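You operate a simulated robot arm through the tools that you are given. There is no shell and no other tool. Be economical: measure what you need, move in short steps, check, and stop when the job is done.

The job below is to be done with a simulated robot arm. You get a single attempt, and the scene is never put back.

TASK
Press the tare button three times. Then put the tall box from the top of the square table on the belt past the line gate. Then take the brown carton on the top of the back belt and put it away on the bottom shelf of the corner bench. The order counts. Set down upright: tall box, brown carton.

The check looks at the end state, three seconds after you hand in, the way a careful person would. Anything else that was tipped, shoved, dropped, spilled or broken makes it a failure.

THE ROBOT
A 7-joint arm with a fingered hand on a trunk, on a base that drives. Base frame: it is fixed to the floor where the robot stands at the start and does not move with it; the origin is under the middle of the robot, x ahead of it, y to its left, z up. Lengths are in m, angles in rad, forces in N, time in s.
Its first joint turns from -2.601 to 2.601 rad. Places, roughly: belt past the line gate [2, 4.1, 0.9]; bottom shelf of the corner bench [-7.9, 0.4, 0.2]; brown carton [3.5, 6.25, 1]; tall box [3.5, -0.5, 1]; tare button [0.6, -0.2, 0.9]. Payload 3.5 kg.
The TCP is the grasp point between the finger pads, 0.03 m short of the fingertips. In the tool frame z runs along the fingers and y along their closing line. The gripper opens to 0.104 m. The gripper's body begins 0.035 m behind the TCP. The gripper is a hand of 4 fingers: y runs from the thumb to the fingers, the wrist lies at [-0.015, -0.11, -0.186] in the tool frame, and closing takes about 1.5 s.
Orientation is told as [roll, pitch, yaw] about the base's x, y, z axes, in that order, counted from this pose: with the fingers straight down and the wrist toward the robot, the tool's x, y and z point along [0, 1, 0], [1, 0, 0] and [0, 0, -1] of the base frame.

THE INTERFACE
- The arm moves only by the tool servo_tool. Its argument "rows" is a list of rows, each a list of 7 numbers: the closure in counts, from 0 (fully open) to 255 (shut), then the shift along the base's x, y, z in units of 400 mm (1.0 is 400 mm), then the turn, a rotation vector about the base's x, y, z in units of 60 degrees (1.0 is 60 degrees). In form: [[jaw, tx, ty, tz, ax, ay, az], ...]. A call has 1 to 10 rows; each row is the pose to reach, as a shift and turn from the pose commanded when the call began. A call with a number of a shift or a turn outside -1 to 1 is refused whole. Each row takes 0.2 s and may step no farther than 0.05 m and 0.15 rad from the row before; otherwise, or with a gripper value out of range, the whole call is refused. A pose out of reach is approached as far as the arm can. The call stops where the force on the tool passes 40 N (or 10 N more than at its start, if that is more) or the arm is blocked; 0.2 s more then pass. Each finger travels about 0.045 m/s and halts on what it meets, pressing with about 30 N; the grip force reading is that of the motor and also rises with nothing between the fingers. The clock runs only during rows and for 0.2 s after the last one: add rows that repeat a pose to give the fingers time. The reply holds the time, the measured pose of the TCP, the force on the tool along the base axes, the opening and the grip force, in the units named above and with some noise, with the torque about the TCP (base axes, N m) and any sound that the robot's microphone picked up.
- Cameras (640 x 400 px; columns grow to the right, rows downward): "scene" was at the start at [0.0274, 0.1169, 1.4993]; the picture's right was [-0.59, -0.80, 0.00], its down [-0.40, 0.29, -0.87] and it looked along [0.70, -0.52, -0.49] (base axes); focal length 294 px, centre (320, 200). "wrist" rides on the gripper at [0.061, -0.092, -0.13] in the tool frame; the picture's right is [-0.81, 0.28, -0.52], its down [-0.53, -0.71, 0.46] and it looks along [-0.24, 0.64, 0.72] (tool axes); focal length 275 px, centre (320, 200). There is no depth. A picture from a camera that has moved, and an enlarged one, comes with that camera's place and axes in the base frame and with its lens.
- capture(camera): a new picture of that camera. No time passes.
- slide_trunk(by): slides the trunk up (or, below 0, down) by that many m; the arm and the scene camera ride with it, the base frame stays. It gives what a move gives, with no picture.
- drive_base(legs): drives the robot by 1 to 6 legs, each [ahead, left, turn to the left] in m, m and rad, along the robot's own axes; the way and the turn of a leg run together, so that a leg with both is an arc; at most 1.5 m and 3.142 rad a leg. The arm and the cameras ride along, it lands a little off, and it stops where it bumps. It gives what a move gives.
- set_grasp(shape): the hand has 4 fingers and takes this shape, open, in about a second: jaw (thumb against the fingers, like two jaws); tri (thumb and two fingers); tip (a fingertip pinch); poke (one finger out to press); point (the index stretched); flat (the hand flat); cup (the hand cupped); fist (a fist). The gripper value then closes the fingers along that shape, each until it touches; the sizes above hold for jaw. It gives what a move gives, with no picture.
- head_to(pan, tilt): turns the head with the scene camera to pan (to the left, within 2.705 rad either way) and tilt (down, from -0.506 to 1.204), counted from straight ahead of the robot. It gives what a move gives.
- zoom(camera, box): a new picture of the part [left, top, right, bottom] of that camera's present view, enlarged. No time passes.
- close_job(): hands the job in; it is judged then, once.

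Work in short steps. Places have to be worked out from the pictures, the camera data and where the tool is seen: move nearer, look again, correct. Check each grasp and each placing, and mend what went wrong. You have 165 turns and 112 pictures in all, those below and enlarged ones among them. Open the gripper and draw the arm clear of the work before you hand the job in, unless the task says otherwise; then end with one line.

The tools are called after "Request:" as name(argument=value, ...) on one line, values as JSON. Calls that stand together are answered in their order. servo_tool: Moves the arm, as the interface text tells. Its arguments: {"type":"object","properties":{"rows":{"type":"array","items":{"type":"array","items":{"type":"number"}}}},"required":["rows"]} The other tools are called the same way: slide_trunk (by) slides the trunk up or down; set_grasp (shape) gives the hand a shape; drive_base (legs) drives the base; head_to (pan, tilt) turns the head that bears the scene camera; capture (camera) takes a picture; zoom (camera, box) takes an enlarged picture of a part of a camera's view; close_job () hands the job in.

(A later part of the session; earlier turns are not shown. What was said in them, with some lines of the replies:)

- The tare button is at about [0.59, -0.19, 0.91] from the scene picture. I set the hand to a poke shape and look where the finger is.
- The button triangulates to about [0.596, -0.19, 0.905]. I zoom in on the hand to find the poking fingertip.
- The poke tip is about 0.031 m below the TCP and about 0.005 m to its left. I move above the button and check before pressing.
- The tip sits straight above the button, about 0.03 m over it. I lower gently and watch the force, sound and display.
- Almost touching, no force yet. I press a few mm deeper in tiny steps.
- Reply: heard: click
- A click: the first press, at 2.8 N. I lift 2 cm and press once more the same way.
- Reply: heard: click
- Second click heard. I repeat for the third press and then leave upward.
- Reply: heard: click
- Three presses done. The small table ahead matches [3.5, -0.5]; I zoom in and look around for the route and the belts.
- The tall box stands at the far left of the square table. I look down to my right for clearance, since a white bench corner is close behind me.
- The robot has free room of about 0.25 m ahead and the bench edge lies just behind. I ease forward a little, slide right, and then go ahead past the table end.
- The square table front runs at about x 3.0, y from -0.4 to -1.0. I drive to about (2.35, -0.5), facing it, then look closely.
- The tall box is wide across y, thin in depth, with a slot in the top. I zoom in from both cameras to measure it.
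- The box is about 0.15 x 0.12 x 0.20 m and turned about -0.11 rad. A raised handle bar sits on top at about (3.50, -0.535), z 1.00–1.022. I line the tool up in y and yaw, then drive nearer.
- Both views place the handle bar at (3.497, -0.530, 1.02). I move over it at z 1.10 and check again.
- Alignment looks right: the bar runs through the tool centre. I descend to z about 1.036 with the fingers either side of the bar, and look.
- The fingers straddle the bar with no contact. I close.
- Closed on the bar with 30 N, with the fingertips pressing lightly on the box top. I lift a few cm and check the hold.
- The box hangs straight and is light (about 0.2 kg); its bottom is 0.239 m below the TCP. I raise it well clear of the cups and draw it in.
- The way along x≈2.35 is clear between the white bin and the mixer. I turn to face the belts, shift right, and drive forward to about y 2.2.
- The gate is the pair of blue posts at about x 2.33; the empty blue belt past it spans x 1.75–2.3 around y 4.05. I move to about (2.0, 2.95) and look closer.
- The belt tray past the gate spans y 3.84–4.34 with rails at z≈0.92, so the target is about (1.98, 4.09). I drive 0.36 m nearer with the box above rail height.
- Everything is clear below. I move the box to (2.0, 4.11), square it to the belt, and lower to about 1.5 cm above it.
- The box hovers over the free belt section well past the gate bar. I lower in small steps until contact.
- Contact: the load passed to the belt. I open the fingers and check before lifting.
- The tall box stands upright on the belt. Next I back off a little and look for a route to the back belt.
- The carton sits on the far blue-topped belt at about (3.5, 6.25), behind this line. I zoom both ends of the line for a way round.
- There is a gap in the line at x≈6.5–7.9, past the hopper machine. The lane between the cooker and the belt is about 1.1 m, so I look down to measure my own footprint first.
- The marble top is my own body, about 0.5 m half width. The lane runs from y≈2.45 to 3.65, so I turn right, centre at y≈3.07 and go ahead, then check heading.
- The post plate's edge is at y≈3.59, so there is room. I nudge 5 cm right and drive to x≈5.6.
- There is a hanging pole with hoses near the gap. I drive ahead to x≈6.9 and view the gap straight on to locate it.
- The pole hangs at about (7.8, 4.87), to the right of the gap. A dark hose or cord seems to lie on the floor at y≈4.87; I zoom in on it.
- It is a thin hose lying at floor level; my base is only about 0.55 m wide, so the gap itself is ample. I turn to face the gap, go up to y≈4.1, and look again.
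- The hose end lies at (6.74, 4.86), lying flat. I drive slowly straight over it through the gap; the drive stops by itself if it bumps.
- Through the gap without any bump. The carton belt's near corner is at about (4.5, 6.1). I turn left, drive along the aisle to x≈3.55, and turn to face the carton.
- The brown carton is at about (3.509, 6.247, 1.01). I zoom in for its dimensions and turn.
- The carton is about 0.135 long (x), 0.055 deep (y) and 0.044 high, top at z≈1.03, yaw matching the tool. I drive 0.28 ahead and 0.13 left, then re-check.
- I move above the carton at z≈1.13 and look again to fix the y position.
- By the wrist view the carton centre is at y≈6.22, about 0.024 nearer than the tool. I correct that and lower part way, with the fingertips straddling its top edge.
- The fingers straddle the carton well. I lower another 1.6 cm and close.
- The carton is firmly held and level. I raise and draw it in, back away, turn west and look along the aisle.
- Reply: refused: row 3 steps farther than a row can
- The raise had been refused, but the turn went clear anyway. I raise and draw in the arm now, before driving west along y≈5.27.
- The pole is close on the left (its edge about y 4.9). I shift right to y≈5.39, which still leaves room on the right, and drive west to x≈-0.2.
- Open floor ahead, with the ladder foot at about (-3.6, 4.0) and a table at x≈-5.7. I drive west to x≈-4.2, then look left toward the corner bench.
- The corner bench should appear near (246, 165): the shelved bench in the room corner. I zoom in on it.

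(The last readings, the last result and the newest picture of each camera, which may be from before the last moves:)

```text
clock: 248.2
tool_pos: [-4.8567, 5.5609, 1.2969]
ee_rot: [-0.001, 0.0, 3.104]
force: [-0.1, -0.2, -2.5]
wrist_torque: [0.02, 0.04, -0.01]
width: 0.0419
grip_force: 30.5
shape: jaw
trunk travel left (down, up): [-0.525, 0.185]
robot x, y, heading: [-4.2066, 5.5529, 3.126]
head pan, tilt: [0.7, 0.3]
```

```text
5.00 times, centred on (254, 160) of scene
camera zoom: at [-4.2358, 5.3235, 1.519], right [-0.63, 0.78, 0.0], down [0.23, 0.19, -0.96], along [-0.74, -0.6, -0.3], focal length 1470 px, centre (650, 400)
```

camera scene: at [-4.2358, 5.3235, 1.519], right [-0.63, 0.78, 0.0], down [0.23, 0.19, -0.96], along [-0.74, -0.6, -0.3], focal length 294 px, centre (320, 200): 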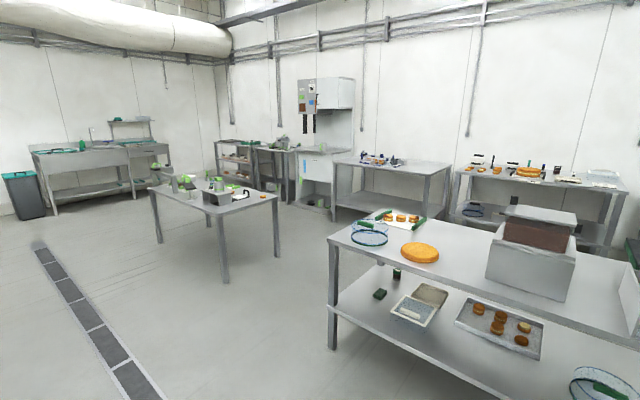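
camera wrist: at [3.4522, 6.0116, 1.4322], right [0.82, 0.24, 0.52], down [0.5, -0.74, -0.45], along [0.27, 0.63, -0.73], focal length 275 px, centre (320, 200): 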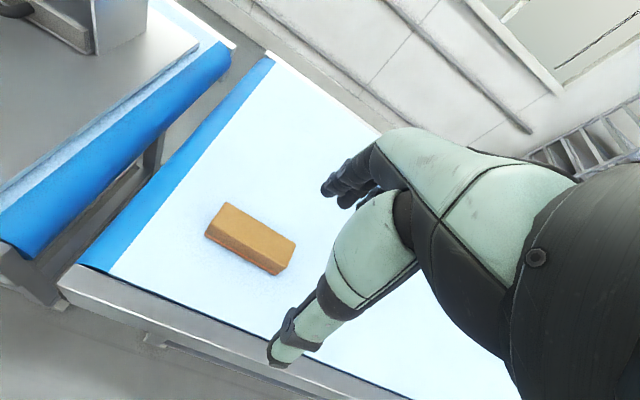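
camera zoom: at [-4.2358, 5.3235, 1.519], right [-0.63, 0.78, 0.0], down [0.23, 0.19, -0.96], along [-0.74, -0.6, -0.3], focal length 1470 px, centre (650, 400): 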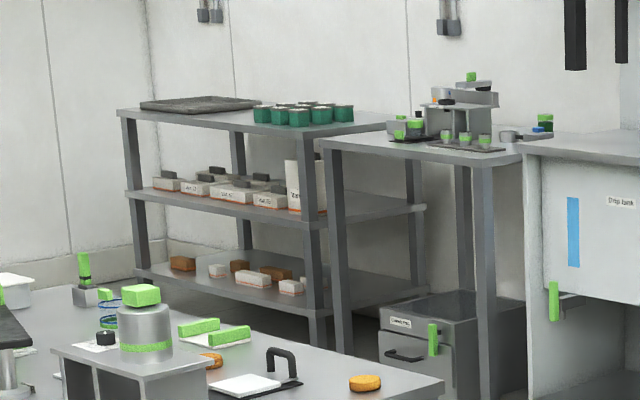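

The bench has a top, a middle shelf and a bottom shelf, with small boxes already on the bottom one; its front faces roughly +x. I drive south along x≈-4.35 to y≈1.0, then turn west and look closer.

Request:
drive_base(legs=[[0, 0, 1.587], [0, -0.15, 0], [1.5, 0, 0], [1.5, 0, 0], [1.4, 0, 0], [0, 0, -1.57]])

Request:
head_to(pan=0.1, tilt=0.3)

Request:
capture(camera="scene")

```text
clock: 277.9
tool_pos: [-5.0412, 1.1817, 1.2971]
ee_rot: [-0.001, 0.0, 3.094]
force: [-0.3, -0.2, -2.4]
wrist_torque: [-0.03, 0.01, 0.01]
width: 0.041
grip_force: 30.0
shape: jaw
trunk travel left (down, up): [-0.525, 0.185]
robot x, y, heading: [-4.3886, 1.1665, 3.115]
head pan, tilt: [0.7, 0.3]
```

```text
clock: 278.9
tool_pos: [-5.0407, 1.1831, 1.298]
ee_rot: [0.001, -0.002, 3.094]
force: [0.5, 0.0, -2.3]
wrist_torque: [-0.03, -0.02, -0.02]
width: 0.0409
grip_force: 30.1
shape: jaw
trunk travel left (down, up): [-0.525, 0.185]
robot x, y, heading: [-4.395, 1.1657, 3.115]
head pan, tilt: [0.099, 0.3]
```

```text
43 pictures are left
camera scene: at [-4.4439, 0.9891, 1.519], right [-0.07, 1.0, 0.0], down [0.29, 0.02, -0.96], along [-0.95, -0.07, -0.3], focal length 294 px, centre (320, 200)
```

scene: 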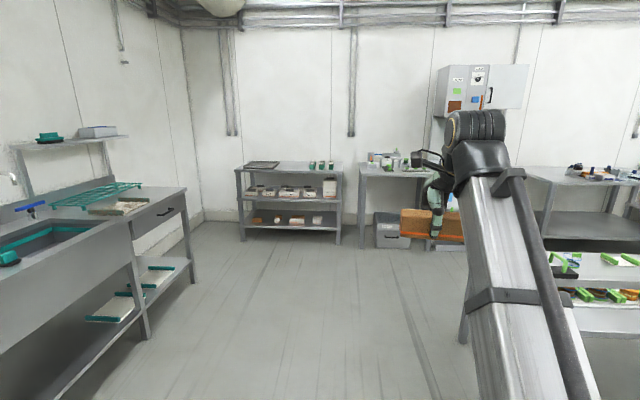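

The bench front is at x≈-7.58, spanning y -0.16 to 0.97. I shift left to y≈0.45 and drive forward to x≈-6.2 for a closer look at the bottom shelf.

Request:
drive_base(legs=[[0, 0, 0.025], [0, 0.7, 0], [1.4, 0, 0], [0.35, 0, 0]])

Request:
head_to(pan=0.1, tilt=0.6)

Request:
capture(camera="scene")

```text
clock: 291.6
tool_pos: [-6.8139, 0.445, 1.2971]
ee_rot: [0.0, 0.002, 3.131]
force: [-0.1, 0.7, -2.5]
wrist_torque: [-0.02, 0.0, 0.0]
width: 0.041
grip_force: 30.1
shape: jaw
trunk travel left (down, up): [-0.525, 0.185]
robot x, y, heading: [-6.1647, 0.4486, -3.131]
head pan, tilt: [0.099, 0.3]
```

```text
clock: 292.4
tool_pos: [-6.8124, 0.4445, 1.2966]
ee_rot: [-0.001, 0.002, 3.131]
force: [-0.4, -0.3, -2.2]
wrist_torque: [-0.03, 0.03, 0.03]
width: 0.0408
grip_force: 29.9
shape: jaw
trunk travel left (down, up): [-0.525, 0.185]
robot x, y, heading: [-6.1615, 0.453, -3.138]
head pan, tilt: [0.099, 0.6]
```

```text
42 pictures are left
camera scene: at [-6.2038, 0.2734, 1.4916], right [-0.11, 0.99, 0.0], down [0.56, 0.06, -0.83], along [-0.82, -0.09, -0.56], focal length 294 px, centre (320, 200)
```

scene: 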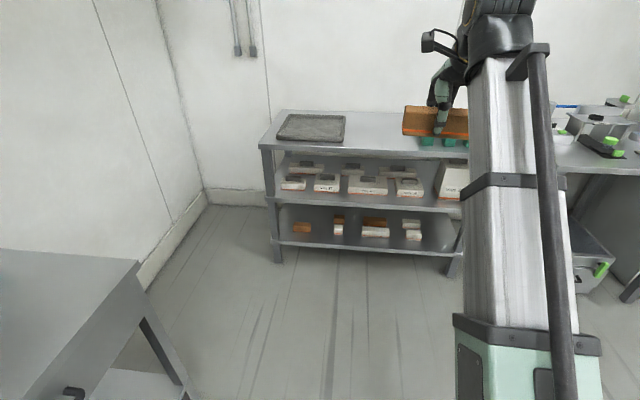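

I lower the trunk 0.45 m so the camera looks into the bottom shelf.

Request:
slide_trunk(by=-0.45)

Request:
head_to(pan=0.0, tilt=0.45)

Request:
zoom(camera="scene", box=[200, 80, 520, 280])

```text
refused: -0.45 is not a number from -0.4 to 0.4
```

```text
clock: 293.1
tool_pos: [-6.8133, 0.4451, 1.2968]
ee_rot: [0.0, 0.001, 3.131]
force: [0.1, 0.5, -3.6]
wrist_torque: [0.01, 0.02, 0.05]
width: 0.0406
grip_force: 30.0
shape: jaw
trunk travel left (down, up): [-0.525, 0.185]
robot x, y, heading: [-6.1649, 0.4487, -3.133]
head pan, tilt: [0.0, 0.45]
```

```text
2.00 times, centred on (360, 180) of scene
camera zoom: at [-6.2079, 0.2821, 1.505], right [-0.01, 1.0, 0.0], down [0.44, 0.0, -0.9], along [-0.9, -0.01, -0.44], focal length 588 px, centre (240, 240)
```

zoom: 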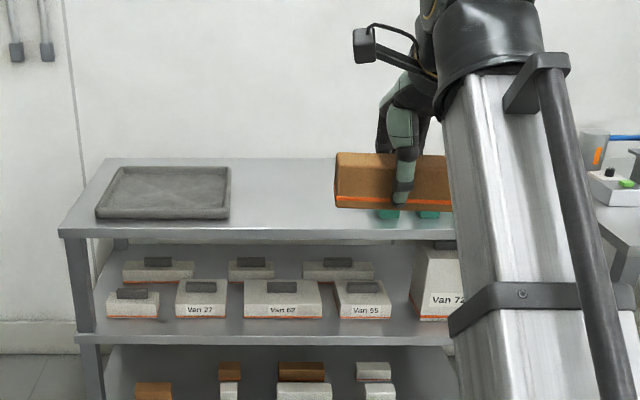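

The limit is 0.4 m per slide; I slide down 0.4 and look.

Request:
slide_trunk(by=-0.4)

Request:
zoom(camera="scene", box=[200, 80, 520, 280])

Request:
capture(camera="wrist")

```text
clock: 297.0
tool_pos: [-6.8134, 0.4446, 0.8974]
ee_rot: [-0.001, 0.002, 3.131]
force: [-0.5, 0.3, -2.5]
wrist_torque: [0.0, 0.02, 0.0]
width: 0.0409
grip_force: 30.5
shape: jaw
trunk travel left (down, up): [-0.125, 0.585]
robot x, y, heading: [-6.1633, 0.4506, -3.136]
head pan, tilt: [0.0, 0.45]
```

```text
2.00 times, centred on (360, 180) of scene
camera zoom: at [-6.2078, 0.2822, 1.1051], right [-0.01, 1.0, 0.0], down [0.44, 0.0, -0.9], along [-0.9, -0.01, -0.44], focal length 588 px, centre (240, 240)
```

zoom: 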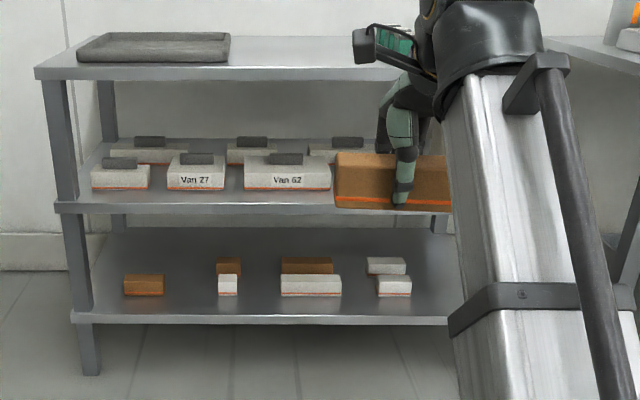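

```text
39 pictures are left
camera wrist: at [-6.7223, 0.3818, 1.0272], right [-0.27, 0.81, 0.52], down [0.72, 0.53, -0.45], along [-0.64, 0.25, -0.73], focal length 275 px, centre (320, 200)
```

wrist: 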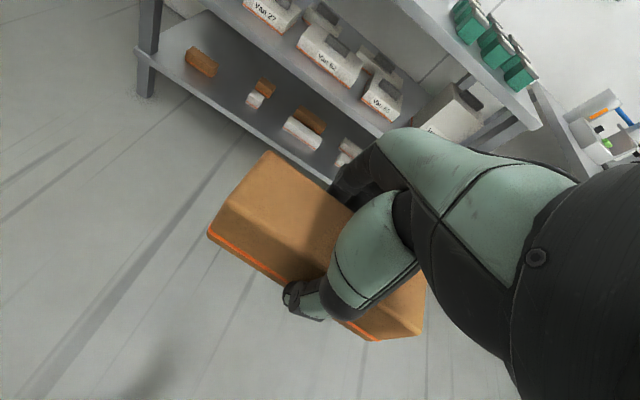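

The bottom shelf top is at z≈0.22 and the middle shelf's underside at about 0.515. Boxes on it have their fronts at x≈-7.65, with a free gap around y 0.05–0.20. I lower the trunk fully, drive 0.35 nearer and look in detail.

Request:
slide_trunk(by=-0.12)

Request:
drive_base(legs=[[0.3, 0.15, 0]])

Request:
head_to(pan=0.0, tilt=0.6)

Request:
capture(camera="scene")

Request:
capture(camera="wrist")

```text
clock: 298.5
tool_pos: [-6.813, 0.4445, 0.7764]
ee_rot: [0.002, 0.002, 3.129]
force: [0.2, 0.2, -3.7]
wrist_torque: [-0.02, 0.02, 0.03]
width: 0.041
grip_force: 30.0
shape: jaw
trunk travel left (down, up): [-0.005, 0.705]
robot x, y, heading: [-6.1622, 0.4539, -3.132]
head pan, tilt: [0.0, 0.45]
```

```text
clock: 300.7
tool_pos: [-7.1218, 0.2943, 0.7766]
ee_rot: [-0.002, 0.002, 3.129]
force: [-0.1, 0.5, -3.5]
wrist_torque: [-0.04, 0.04, -0.02]
width: 0.0408
grip_force: 30.3
shape: jaw
trunk travel left (down, up): [-0.005, 0.705]
robot x, y, heading: [-6.4714, 0.3, -3.128]
head pan, tilt: [0.0, 0.45]
```

```text
clock: 301.4
tool_pos: [-7.1223, 0.2937, 0.7756]
ee_rot: [0.0, 0.004, 3.129]
force: [-0.4, 0.1, -2.7]
wrist_torque: [0.01, -0.02, 0.01]
width: 0.0408
grip_force: 29.8
shape: jaw
trunk travel left (down, up): [-0.005, 0.705]
robot x, y, heading: [-6.4705, 0.3003, -3.133]
head pan, tilt: [0.0, 0.6]
```

```text
38 pictures are left
camera scene: at [-6.5129, 0.1311, 0.9716], right [-0.01, 1.0, 0.0], down [0.56, 0.0, -0.83], along [-0.83, -0.01, -0.56], focal length 294 px, centre (320, 200)
```

scene: 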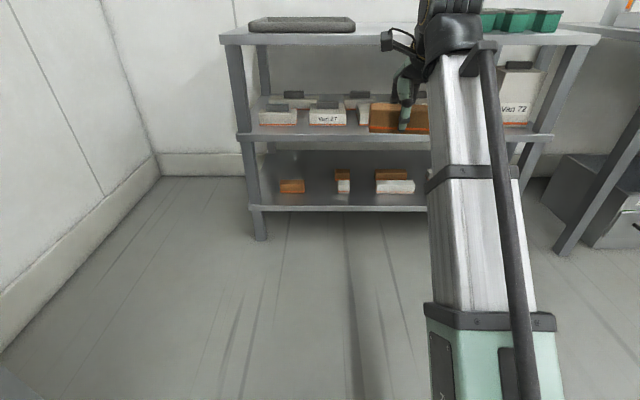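

```text
37 pictures are left
camera wrist: at [-7.0308, 0.2313, 0.9071], right [-0.27, 0.81, 0.52], down [0.72, 0.52, -0.45], along [-0.64, 0.25, -0.73], focal length 275 px, centre (320, 200)
```

wrist: 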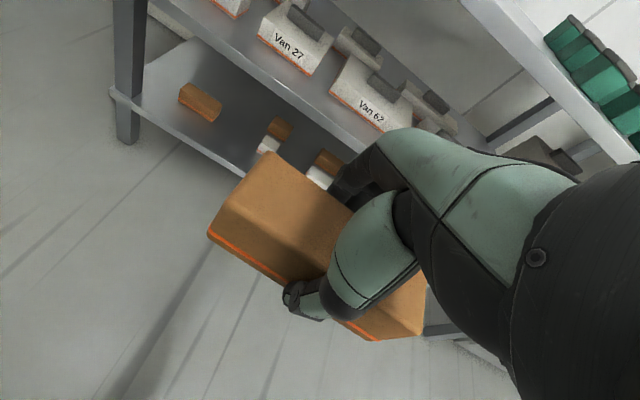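

I zoom on the left half of the bottom shelf to measure the gap.

Request:
zoom(camera="scene", box=[240, 135, 432, 255])

```text
3.33 times, centred on (336, 195) of scene
camera zoom: at [-6.5129, 0.1311, 0.9716], right [-0.01, 1.0, 0.0], down [0.56, 0.0, -0.83], along [-0.83, -0.01, -0.56], focal length 980 px, centre (267, 217)
```

zoom: 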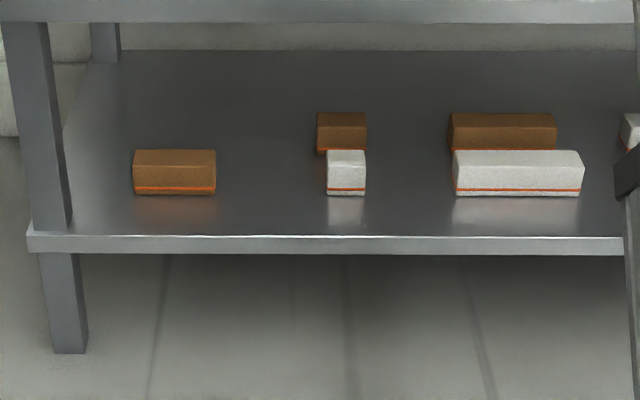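

Measured: shelf top z≈0.21, its edge at x≈-7.60, box fronts at x≈-7.696, and a gap at y 0.044–0.203. I will set the carton at (-7.645, 0.124), in the free strip. First I lower the arm here, in the open.

Request:
servo_tool(rows=[[255, 0, 0, -0.1, 0, 0, 0], [255, 0, 0, -0.22, 0, 0, 0], [255, 0, 0, -0.34, 0, 0, 0], [255, 0, 0, -0.46, 0, 0, 0], [255, 0, 0, -0.58, 0, 0, 0], [255, 0, 0, -0.7, 0, 0, 0], [255, 0, 0, -0.8, 0, 0, 0], [255, 0, 0, -0.8, 0, 0, 0]])

Request:
capture(camera="scene")

```text
clock: 303.2
tool_pos: [-7.1229, 0.2952, 0.4583]
ee_rot: [-0.001, -0.001, 3.13]
force: [0.1, -0.2, -2.9]
wrist_torque: [-0.04, -0.01, 0.0]
width: 0.0409
grip_force: 30.1
shape: jaw
trunk travel left (down, up): [-0.005, 0.705]
robot x, y, heading: [-6.4665, 0.2992, -3.136]
head pan, tilt: [0.0, 0.6]
```

```text
35 pictures are left
camera scene: at [-6.5129, 0.1311, 0.9715], right [-0.01, 1.0, 0.0], down [0.57, 0.0, -0.82], along [-0.82, -0.01, -0.57], focal length 294 px, centre (320, 200)
```

scene: 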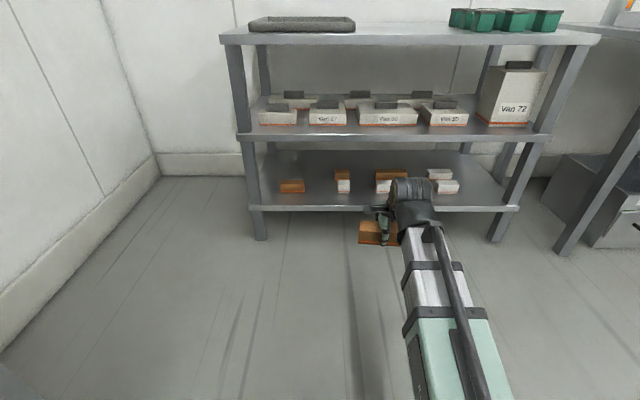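

The arm follows fine. I continue down to z≈0.28.

Request:
servo_tool(rows=[[255, 0, 0, -0.1, 0, 0, 0], [255, 0, 0, -0.2, 0, 0, 0], [255, 0, 0, -0.3, 0, 0, 0], [255, 0, 0, -0.4, 0, 0, 0], [255, 0, 0, -0.44, 0, 0, 0], [255, 0, 0, -0.44, 0, 0, 0]])

Request:
drive_base(legs=[[0.0, 0.17, 0], [0.2, 0, 0]])

Request:
capture(camera="scene")

Request:
capture(camera="wrist")

```text
clock: 304.6
tool_pos: [-7.1221, 0.2945, 0.28]
ee_rot: [0.0, 0.002, 3.129]
force: [-0.1, -0.2, -2.9]
wrist_torque: [-0.01, -0.05, 0.03]
width: 0.0408
grip_force: 30.3
shape: jaw
trunk travel left (down, up): [-0.005, 0.705]
robot x, y, heading: [-6.4708, 0.3004, -3.133]
head pan, tilt: [0.0, 0.6]
```

```text
clock: 307.3
tool_pos: [-7.3205, 0.1179, 0.2799]
ee_rot: [0.0, 0.002, 3.132]
force: [0.2, -0.4, -2.5]
wrist_torque: [0.04, 0.0, 0.0]
width: 0.0405
grip_force: 30.0
shape: jaw
trunk travel left (down, up): [-0.005, 0.705]
robot x, y, heading: [-6.6683, 0.1273, -3.128]
head pan, tilt: [0.0, 0.6]
```

```text
34 pictures are left
camera scene: at [-6.7112, -0.0416, 0.9715], right [-0.01, 1.0, 0.0], down [0.57, 0.01, -0.82], along [-0.82, -0.01, -0.57], focal length 294 px, centre (320, 200)
```

scene: 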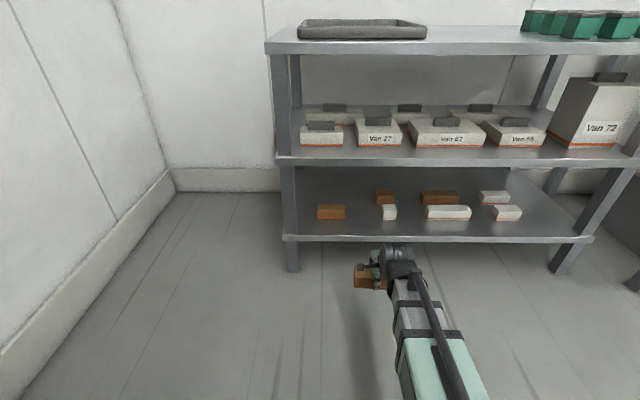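

```text
33 pictures are left
camera wrist: at [-7.23, 0.0571, 0.4106], right [-0.27, 0.81, 0.52], down [0.72, 0.53, -0.45], along [-0.64, 0.25, -0.73], focal length 275 px, centre (320, 200)
```

wrist: 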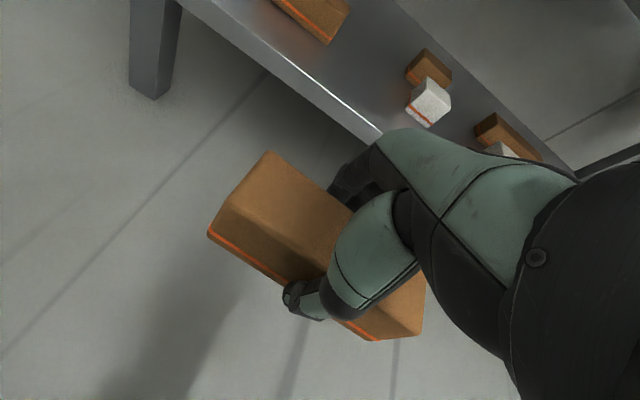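

Wrist view confirms: left box corner at (-7.696, 0.043) and the shelf edge at about -7.59. I drive 0.17 further, stopping short of the shelf.

Request:
drive_base(legs=[[0.17, 0, 0]])

Request:
capture(camera="wrist")

Request:
zoom(camera="scene", box=[270, 120, 478, 250])

```text
clock: 308.7
tool_pos: [-7.4906, 0.1182, 0.2791]
ee_rot: [0.002, 0.002, 3.133]
force: [-0.1, 0.7, -2.6]
wrist_torque: [0.0, -0.01, -0.02]
width: 0.0404
grip_force: 30.3
shape: jaw
trunk travel left (down, up): [-0.005, 0.705]
robot x, y, heading: [-6.8401, 0.1251, -3.129]
head pan, tilt: [0.0, 0.6]
```

```text
32 pictures are left
camera wrist: at [-7.3998, 0.0556, 0.4106], right [-0.27, 0.81, 0.52], down [0.72, 0.53, -0.45], along [-0.64, 0.25, -0.73], focal length 275 px, centre (320, 200)
```

wrist: 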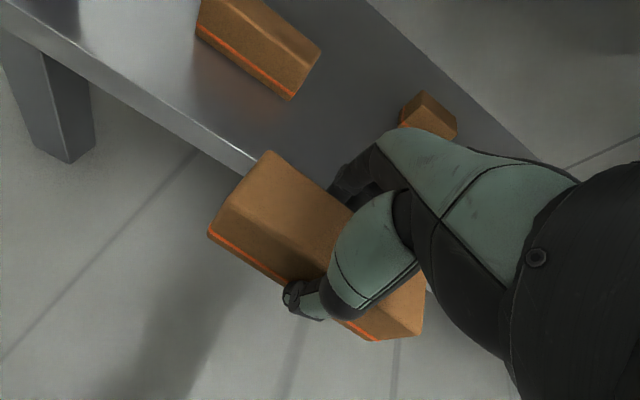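

```text
3.08 times, centred on (374, 185) of scene
camera zoom: at [-6.8811, -0.0435, 0.9715], right [-0.01, 1.0, 0.0], down [0.57, 0.01, -0.82], along [-0.82, -0.01, -0.57], focal length 905 px, centre (154, 246)
```

zoom: 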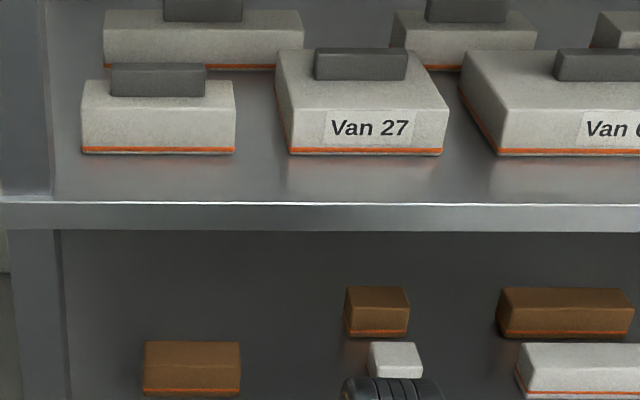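

Aligned with the gap. I move forward 0.15 m under the middle shelf in short steps, at this height.

Request:
servo_tool(rows=[[255, -0.08, 0.005, 0, 0, 0, 0], [255, -0.16, 0.012, 0, 0, 0, 0], [255, -0.24, 0.015, 0, 0, 0, 0], [255, -0.3, 0.015, 0, 0, 0, 0], [255, -0.35, 0.015, 0, 0, 0, 0], [255, -0.38, 0.015, 0, 0, 0, 0], [255, -0.38, 0.015, 0, 0, 0, 0]])

Request:
capture(camera="wrist")

Request:
capture(camera="scene")

```text
clock: 310.3
tool_pos: [-7.6423, 0.125, 0.2801]
ee_rot: [0.0, 0.001, 3.132]
force: [-0.4, 0.5, -2.9]
wrist_torque: [0.01, 0.03, 0.01]
width: 0.0408
grip_force: 29.8
shape: jaw
trunk travel left (down, up): [-0.005, 0.705]
robot x, y, heading: [-6.8382, 0.1278, -3.13]
head pan, tilt: [0.0, 0.6]
```

```text
30 pictures are left
camera wrist: at [-7.5525, 0.0627, 0.4109], right [-0.27, 0.81, 0.52], down [0.72, 0.53, -0.45], along [-0.64, 0.25, -0.73], focal length 275 px, centre (320, 200)
```

wrist: 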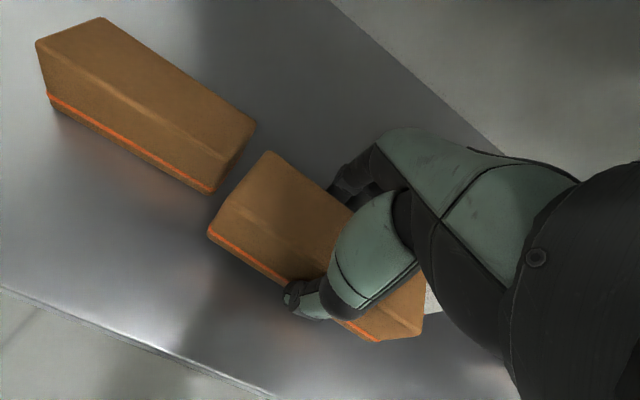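

```text
29 pictures are left
camera scene: at [-6.8812, -0.0435, 0.9715], right [-0.01, 1.0, 0.0], down [0.57, 0.01, -0.82], along [-0.82, -0.01, -0.57], focal length 294 px, centre (320, 200)
```

scene: 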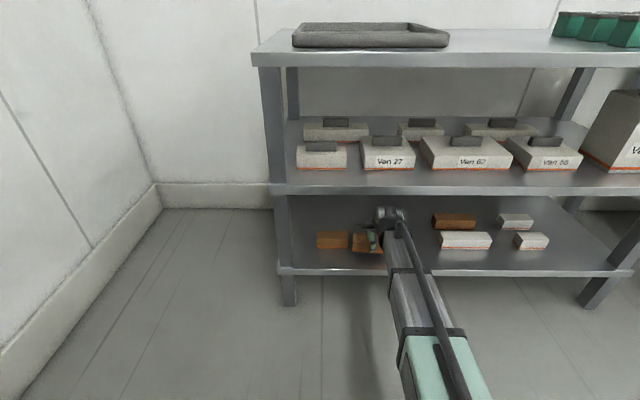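

Clear on all sides. I lower in small steps until contact.

Request:
servo_tool(rows=[[255, 0, 0, -0.025, 0, 0, 0], [255, 0, 0, -0.045, 0, 0, 0], [255, 0, 0, -0.06, 0, 0, 0], [255, 0, 0, -0.07, 0, 0, 0], [255, 0, 0, -0.07, 0, 0, 0]])

Request:
capture(camera="wrist")

```text
clock: 311.5
tool_pos: [-7.6429, 0.1242, 0.2552]
ee_rot: [0.0, -0.003, 3.133]
force: [-0.2, -1.7, 27.0]
wrist_torque: [0.03, -0.02, 0.08]
width: 0.0422
grip_force: 30.5
shape: jaw
trunk travel left (down, up): [-0.005, 0.705]
robot x, y, heading: [-6.8397, 0.1252, -3.133]
head pan, tilt: [0.0, 0.6]
```

```text
28 pictures are left
camera wrist: at [-7.5512, 0.062, 0.3859], right [-0.27, 0.81, 0.52], down [0.72, 0.53, -0.46], along [-0.65, 0.25, -0.72], focal length 275 px, centre (320, 200)
```

wrist: 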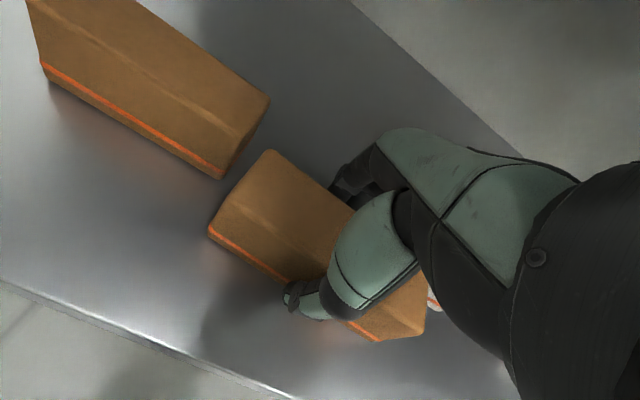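

Contact with the shelf at z 0.255. I ease the pressure and open the fingers only partly, so that they stay inside the gap.

Request:
servo_tool(rows=[[255, 0, 0, 0.007, 0, 0, 0], [220, 0, 0, 0.007, 0, 0, 0], [180, 0, 0, 0.007, 0, 0, 0], [140, 0, 0, 0.007, 0, 0, 0], [110, 0, 0, 0.007, 0, 0, 0], [90, 0, 0, 0.007, 0, 0, 0], [90, 0, 0, 0.007, 0, 0, 0], [90, 0, 0, 0.007, 0, 0, 0]])

Request:
capture(camera="wrist")

```text
clock: 313.3
tool_pos: [-7.642, 0.1256, 0.2548]
ee_rot: [0.001, 0.0, 3.133]
force: [-0.2, -0.6, -0.8]
wrist_torque: [0.0, 0.04, -0.01]
width: 0.067
grip_force: 0.1
shape: jaw
trunk travel left (down, up): [-0.005, 0.705]
robot x, y, heading: [-6.8398, 0.1269, -3.131]
head pan, tilt: [0.0, 0.6]
```

```text
27 pictures are left
camera wrist: at [-7.5515, 0.0623, 0.3855], right [-0.27, 0.81, 0.52], down [0.72, 0.53, -0.45], along [-0.64, 0.25, -0.73], focal length 275 px, centre (320, 200)
```

wrist: 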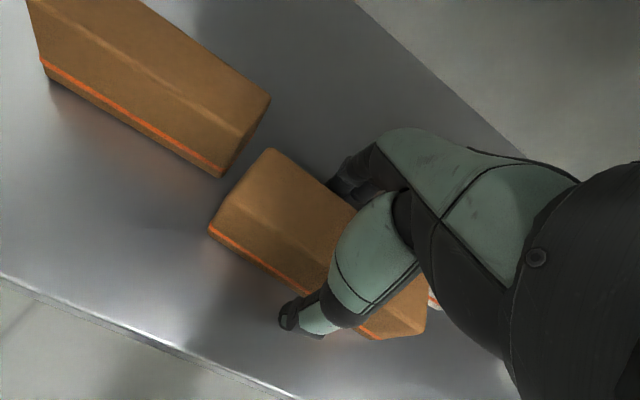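

Released and standing level. I lift about 4.5 cm slowly, watching for any contact.

Request:
servo_tool(rows=[[90, 0, 0, 0.02, 0, 0, 0], [90, 0, 0, 0.045, 0, 0, 0], [90, 0, 0, 0.07, 0, 0, 0], [90, 0, 0, 0.095, 0, 0, 0], [90, 0, 0, 0.115, 0, 0, 0], [90, 0, 0, 0.115, 0, 0, 0]])

Request:
capture(camera="wrist")

```text
clock: 314.7
tool_pos: [-7.6417, 0.124, 0.3006]
ee_rot: [0.0, 0.002, 3.132]
force: [-0.6, -0.5, 0.9]
wrist_torque: [-0.03, -0.01, -0.02]
width: 0.0668
grip_force: 0.1
shape: jaw
trunk travel left (down, up): [-0.005, 0.705]
robot x, y, heading: [-6.8354, 0.1222, -3.133]
head pan, tilt: [0.0, 0.6]
```

```text
26 pictures are left
camera wrist: at [-7.5514, 0.0612, 0.4312], right [-0.27, 0.81, 0.52], down [0.72, 0.53, -0.45], along [-0.64, 0.25, -0.73], focal length 275 px, centre (320, 200)
```

wrist: 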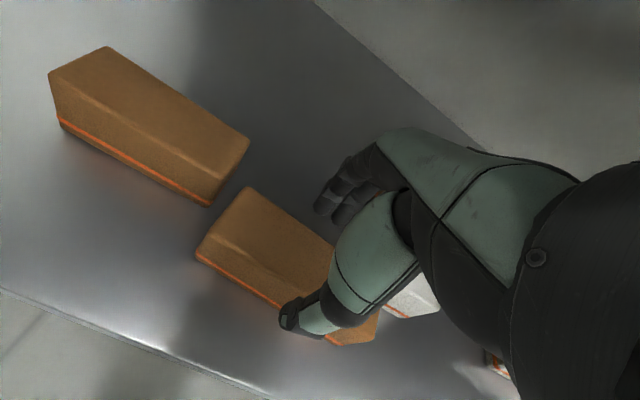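

The fingertips are now about 1.5 cm above the carton top. I rise a further 8 mm, then retreat straight out.

Request:
servo_tool(rows=[[90, 0.0, 0, 0.02, 0, 0, 0], [90, 0.05, 0, 0.025, 0, 0, 0], [90, 0.1, 0, 0.025, 0, 0, 0], [90, 0.18, 0, 0.025, 0, 0, 0], [90, 0.28, 0, 0.025, 0, 0, 0], [90, 0.38, 0, 0.025, 0, 0, 0], [90, 0.45, 0, 0.025, 0, 0, 0]])

Request:
capture(camera="wrist")

Request:
capture(camera="scene")

```text
clock: 316.3
tool_pos: [-7.4629, 0.124, 0.3127]
ee_rot: [-0.002, 0.002, 3.134]
force: [-0.6, -0.3, 0.0]
wrist_torque: [0.02, -0.04, -0.03]
width: 0.067
grip_force: 0.1
shape: jaw
trunk travel left (down, up): [-0.005, 0.705]
robot x, y, heading: [-6.8398, 0.1281, -3.133]
head pan, tilt: [0.0, 0.6]
```

```text
25 pictures are left
camera wrist: at [-7.3716, 0.0618, 0.4427], right [-0.27, 0.81, 0.52], down [0.72, 0.53, -0.45], along [-0.64, 0.25, -0.73], focal length 275 px, centre (320, 200)
```

wrist: 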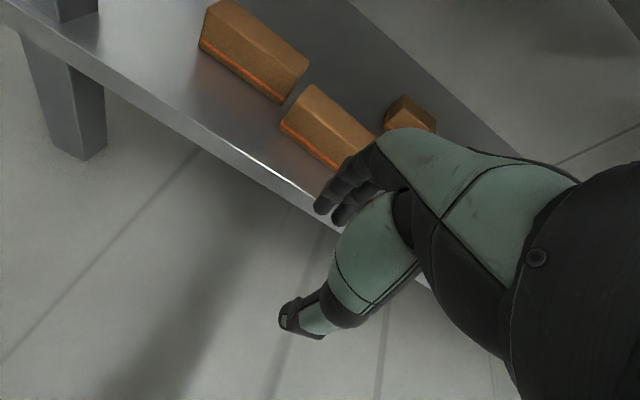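

```text
24 pictures are left
camera scene: at [-6.881, -0.0435, 0.9715], right [-0.01, 1.0, 0.0], down [0.56, 0.01, -0.83], along [-0.82, -0.01, -0.56], focal length 294 px, centre (320, 200)
```

scene: 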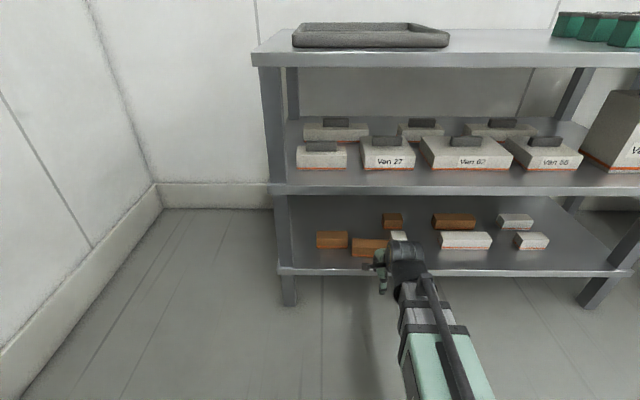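

The carton stands upright on the bottom shelf and the neighbours are undisturbed. I back off, open the hand fully and take a last look.

Request:
drive_base(legs=[[-0.5, 0, 0]])

Request:
servo_tool(rows=[[0, 0, 0, 0.1, 0, 0, 0], [0, 0, 0, 0.2, 0, 0, 0], [0, 0, 0, 0.3, 0, 0, 0], [0, 0, 0, 0.4, 0, 0, 0], [0, 0, 0, 0.4, 0, 0, 0]])

Request:
zoom(camera="scene", box=[260, 80, 500, 230])

```text
clock: 319.3
tool_pos: [-6.9622, 0.1276, 0.3124]
ee_rot: [-0.001, 0.003, 3.14]
force: [0.0, -1.0, -1.2]
wrist_torque: [0.01, -0.01, 0.01]
width: 0.0667
grip_force: 0.1
shape: jaw
trunk travel left (down, up): [-0.005, 0.705]
robot x, y, heading: [-6.3417, 0.1337, -3.121]
head pan, tilt: [0.0, 0.6]
```

```text
clock: 320.5
tool_pos: [-6.9629, 0.1275, 0.4712]
ee_rot: [-0.001, 0.001, 3.14]
force: [0.0, -0.6, 0.5]
wrist_torque: [0.0, 0.03, -0.04]
width: 0.1039
grip_force: 0.1
shape: jaw
trunk travel left (down, up): [-0.005, 0.705]
robot x, y, heading: [-6.3385, 0.1348, -3.123]
head pan, tilt: [0.0, 0.6]
```

```text
2.67 times, centred on (380, 155) of scene
camera zoom: at [-6.3793, -0.0364, 0.9715], right [-0.02, 1.0, 0.0], down [0.56, 0.01, -0.83], along [-0.82, -0.02, -0.56], focal length 784 px, centre (160, 320)
```

zoom: 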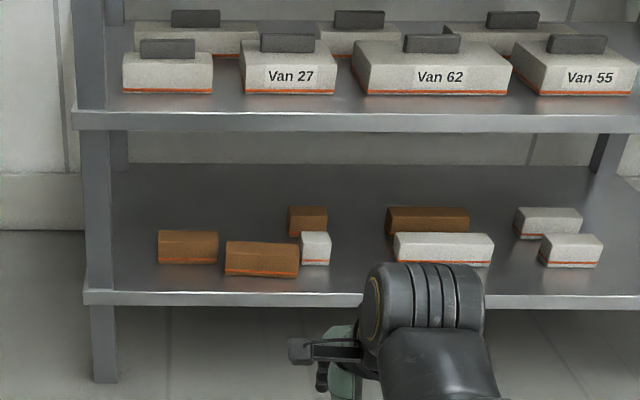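

The carton stands upright on the bottom shelf with its orange line at the base, everything else is in place, and the hand is open and clear. I hand in.

Request:
close_job()

```text
The job is handed in.
```

I did all three parts in order and handed the job in. The tare button was pressed three times, with a click heard each time. The tall box stands upright on the belt past the line gate, and the brown carton stands upright on the bottom shelf of the corner bench. On the way to the back belt I drove over a hose lying on the floor and felt no bump.
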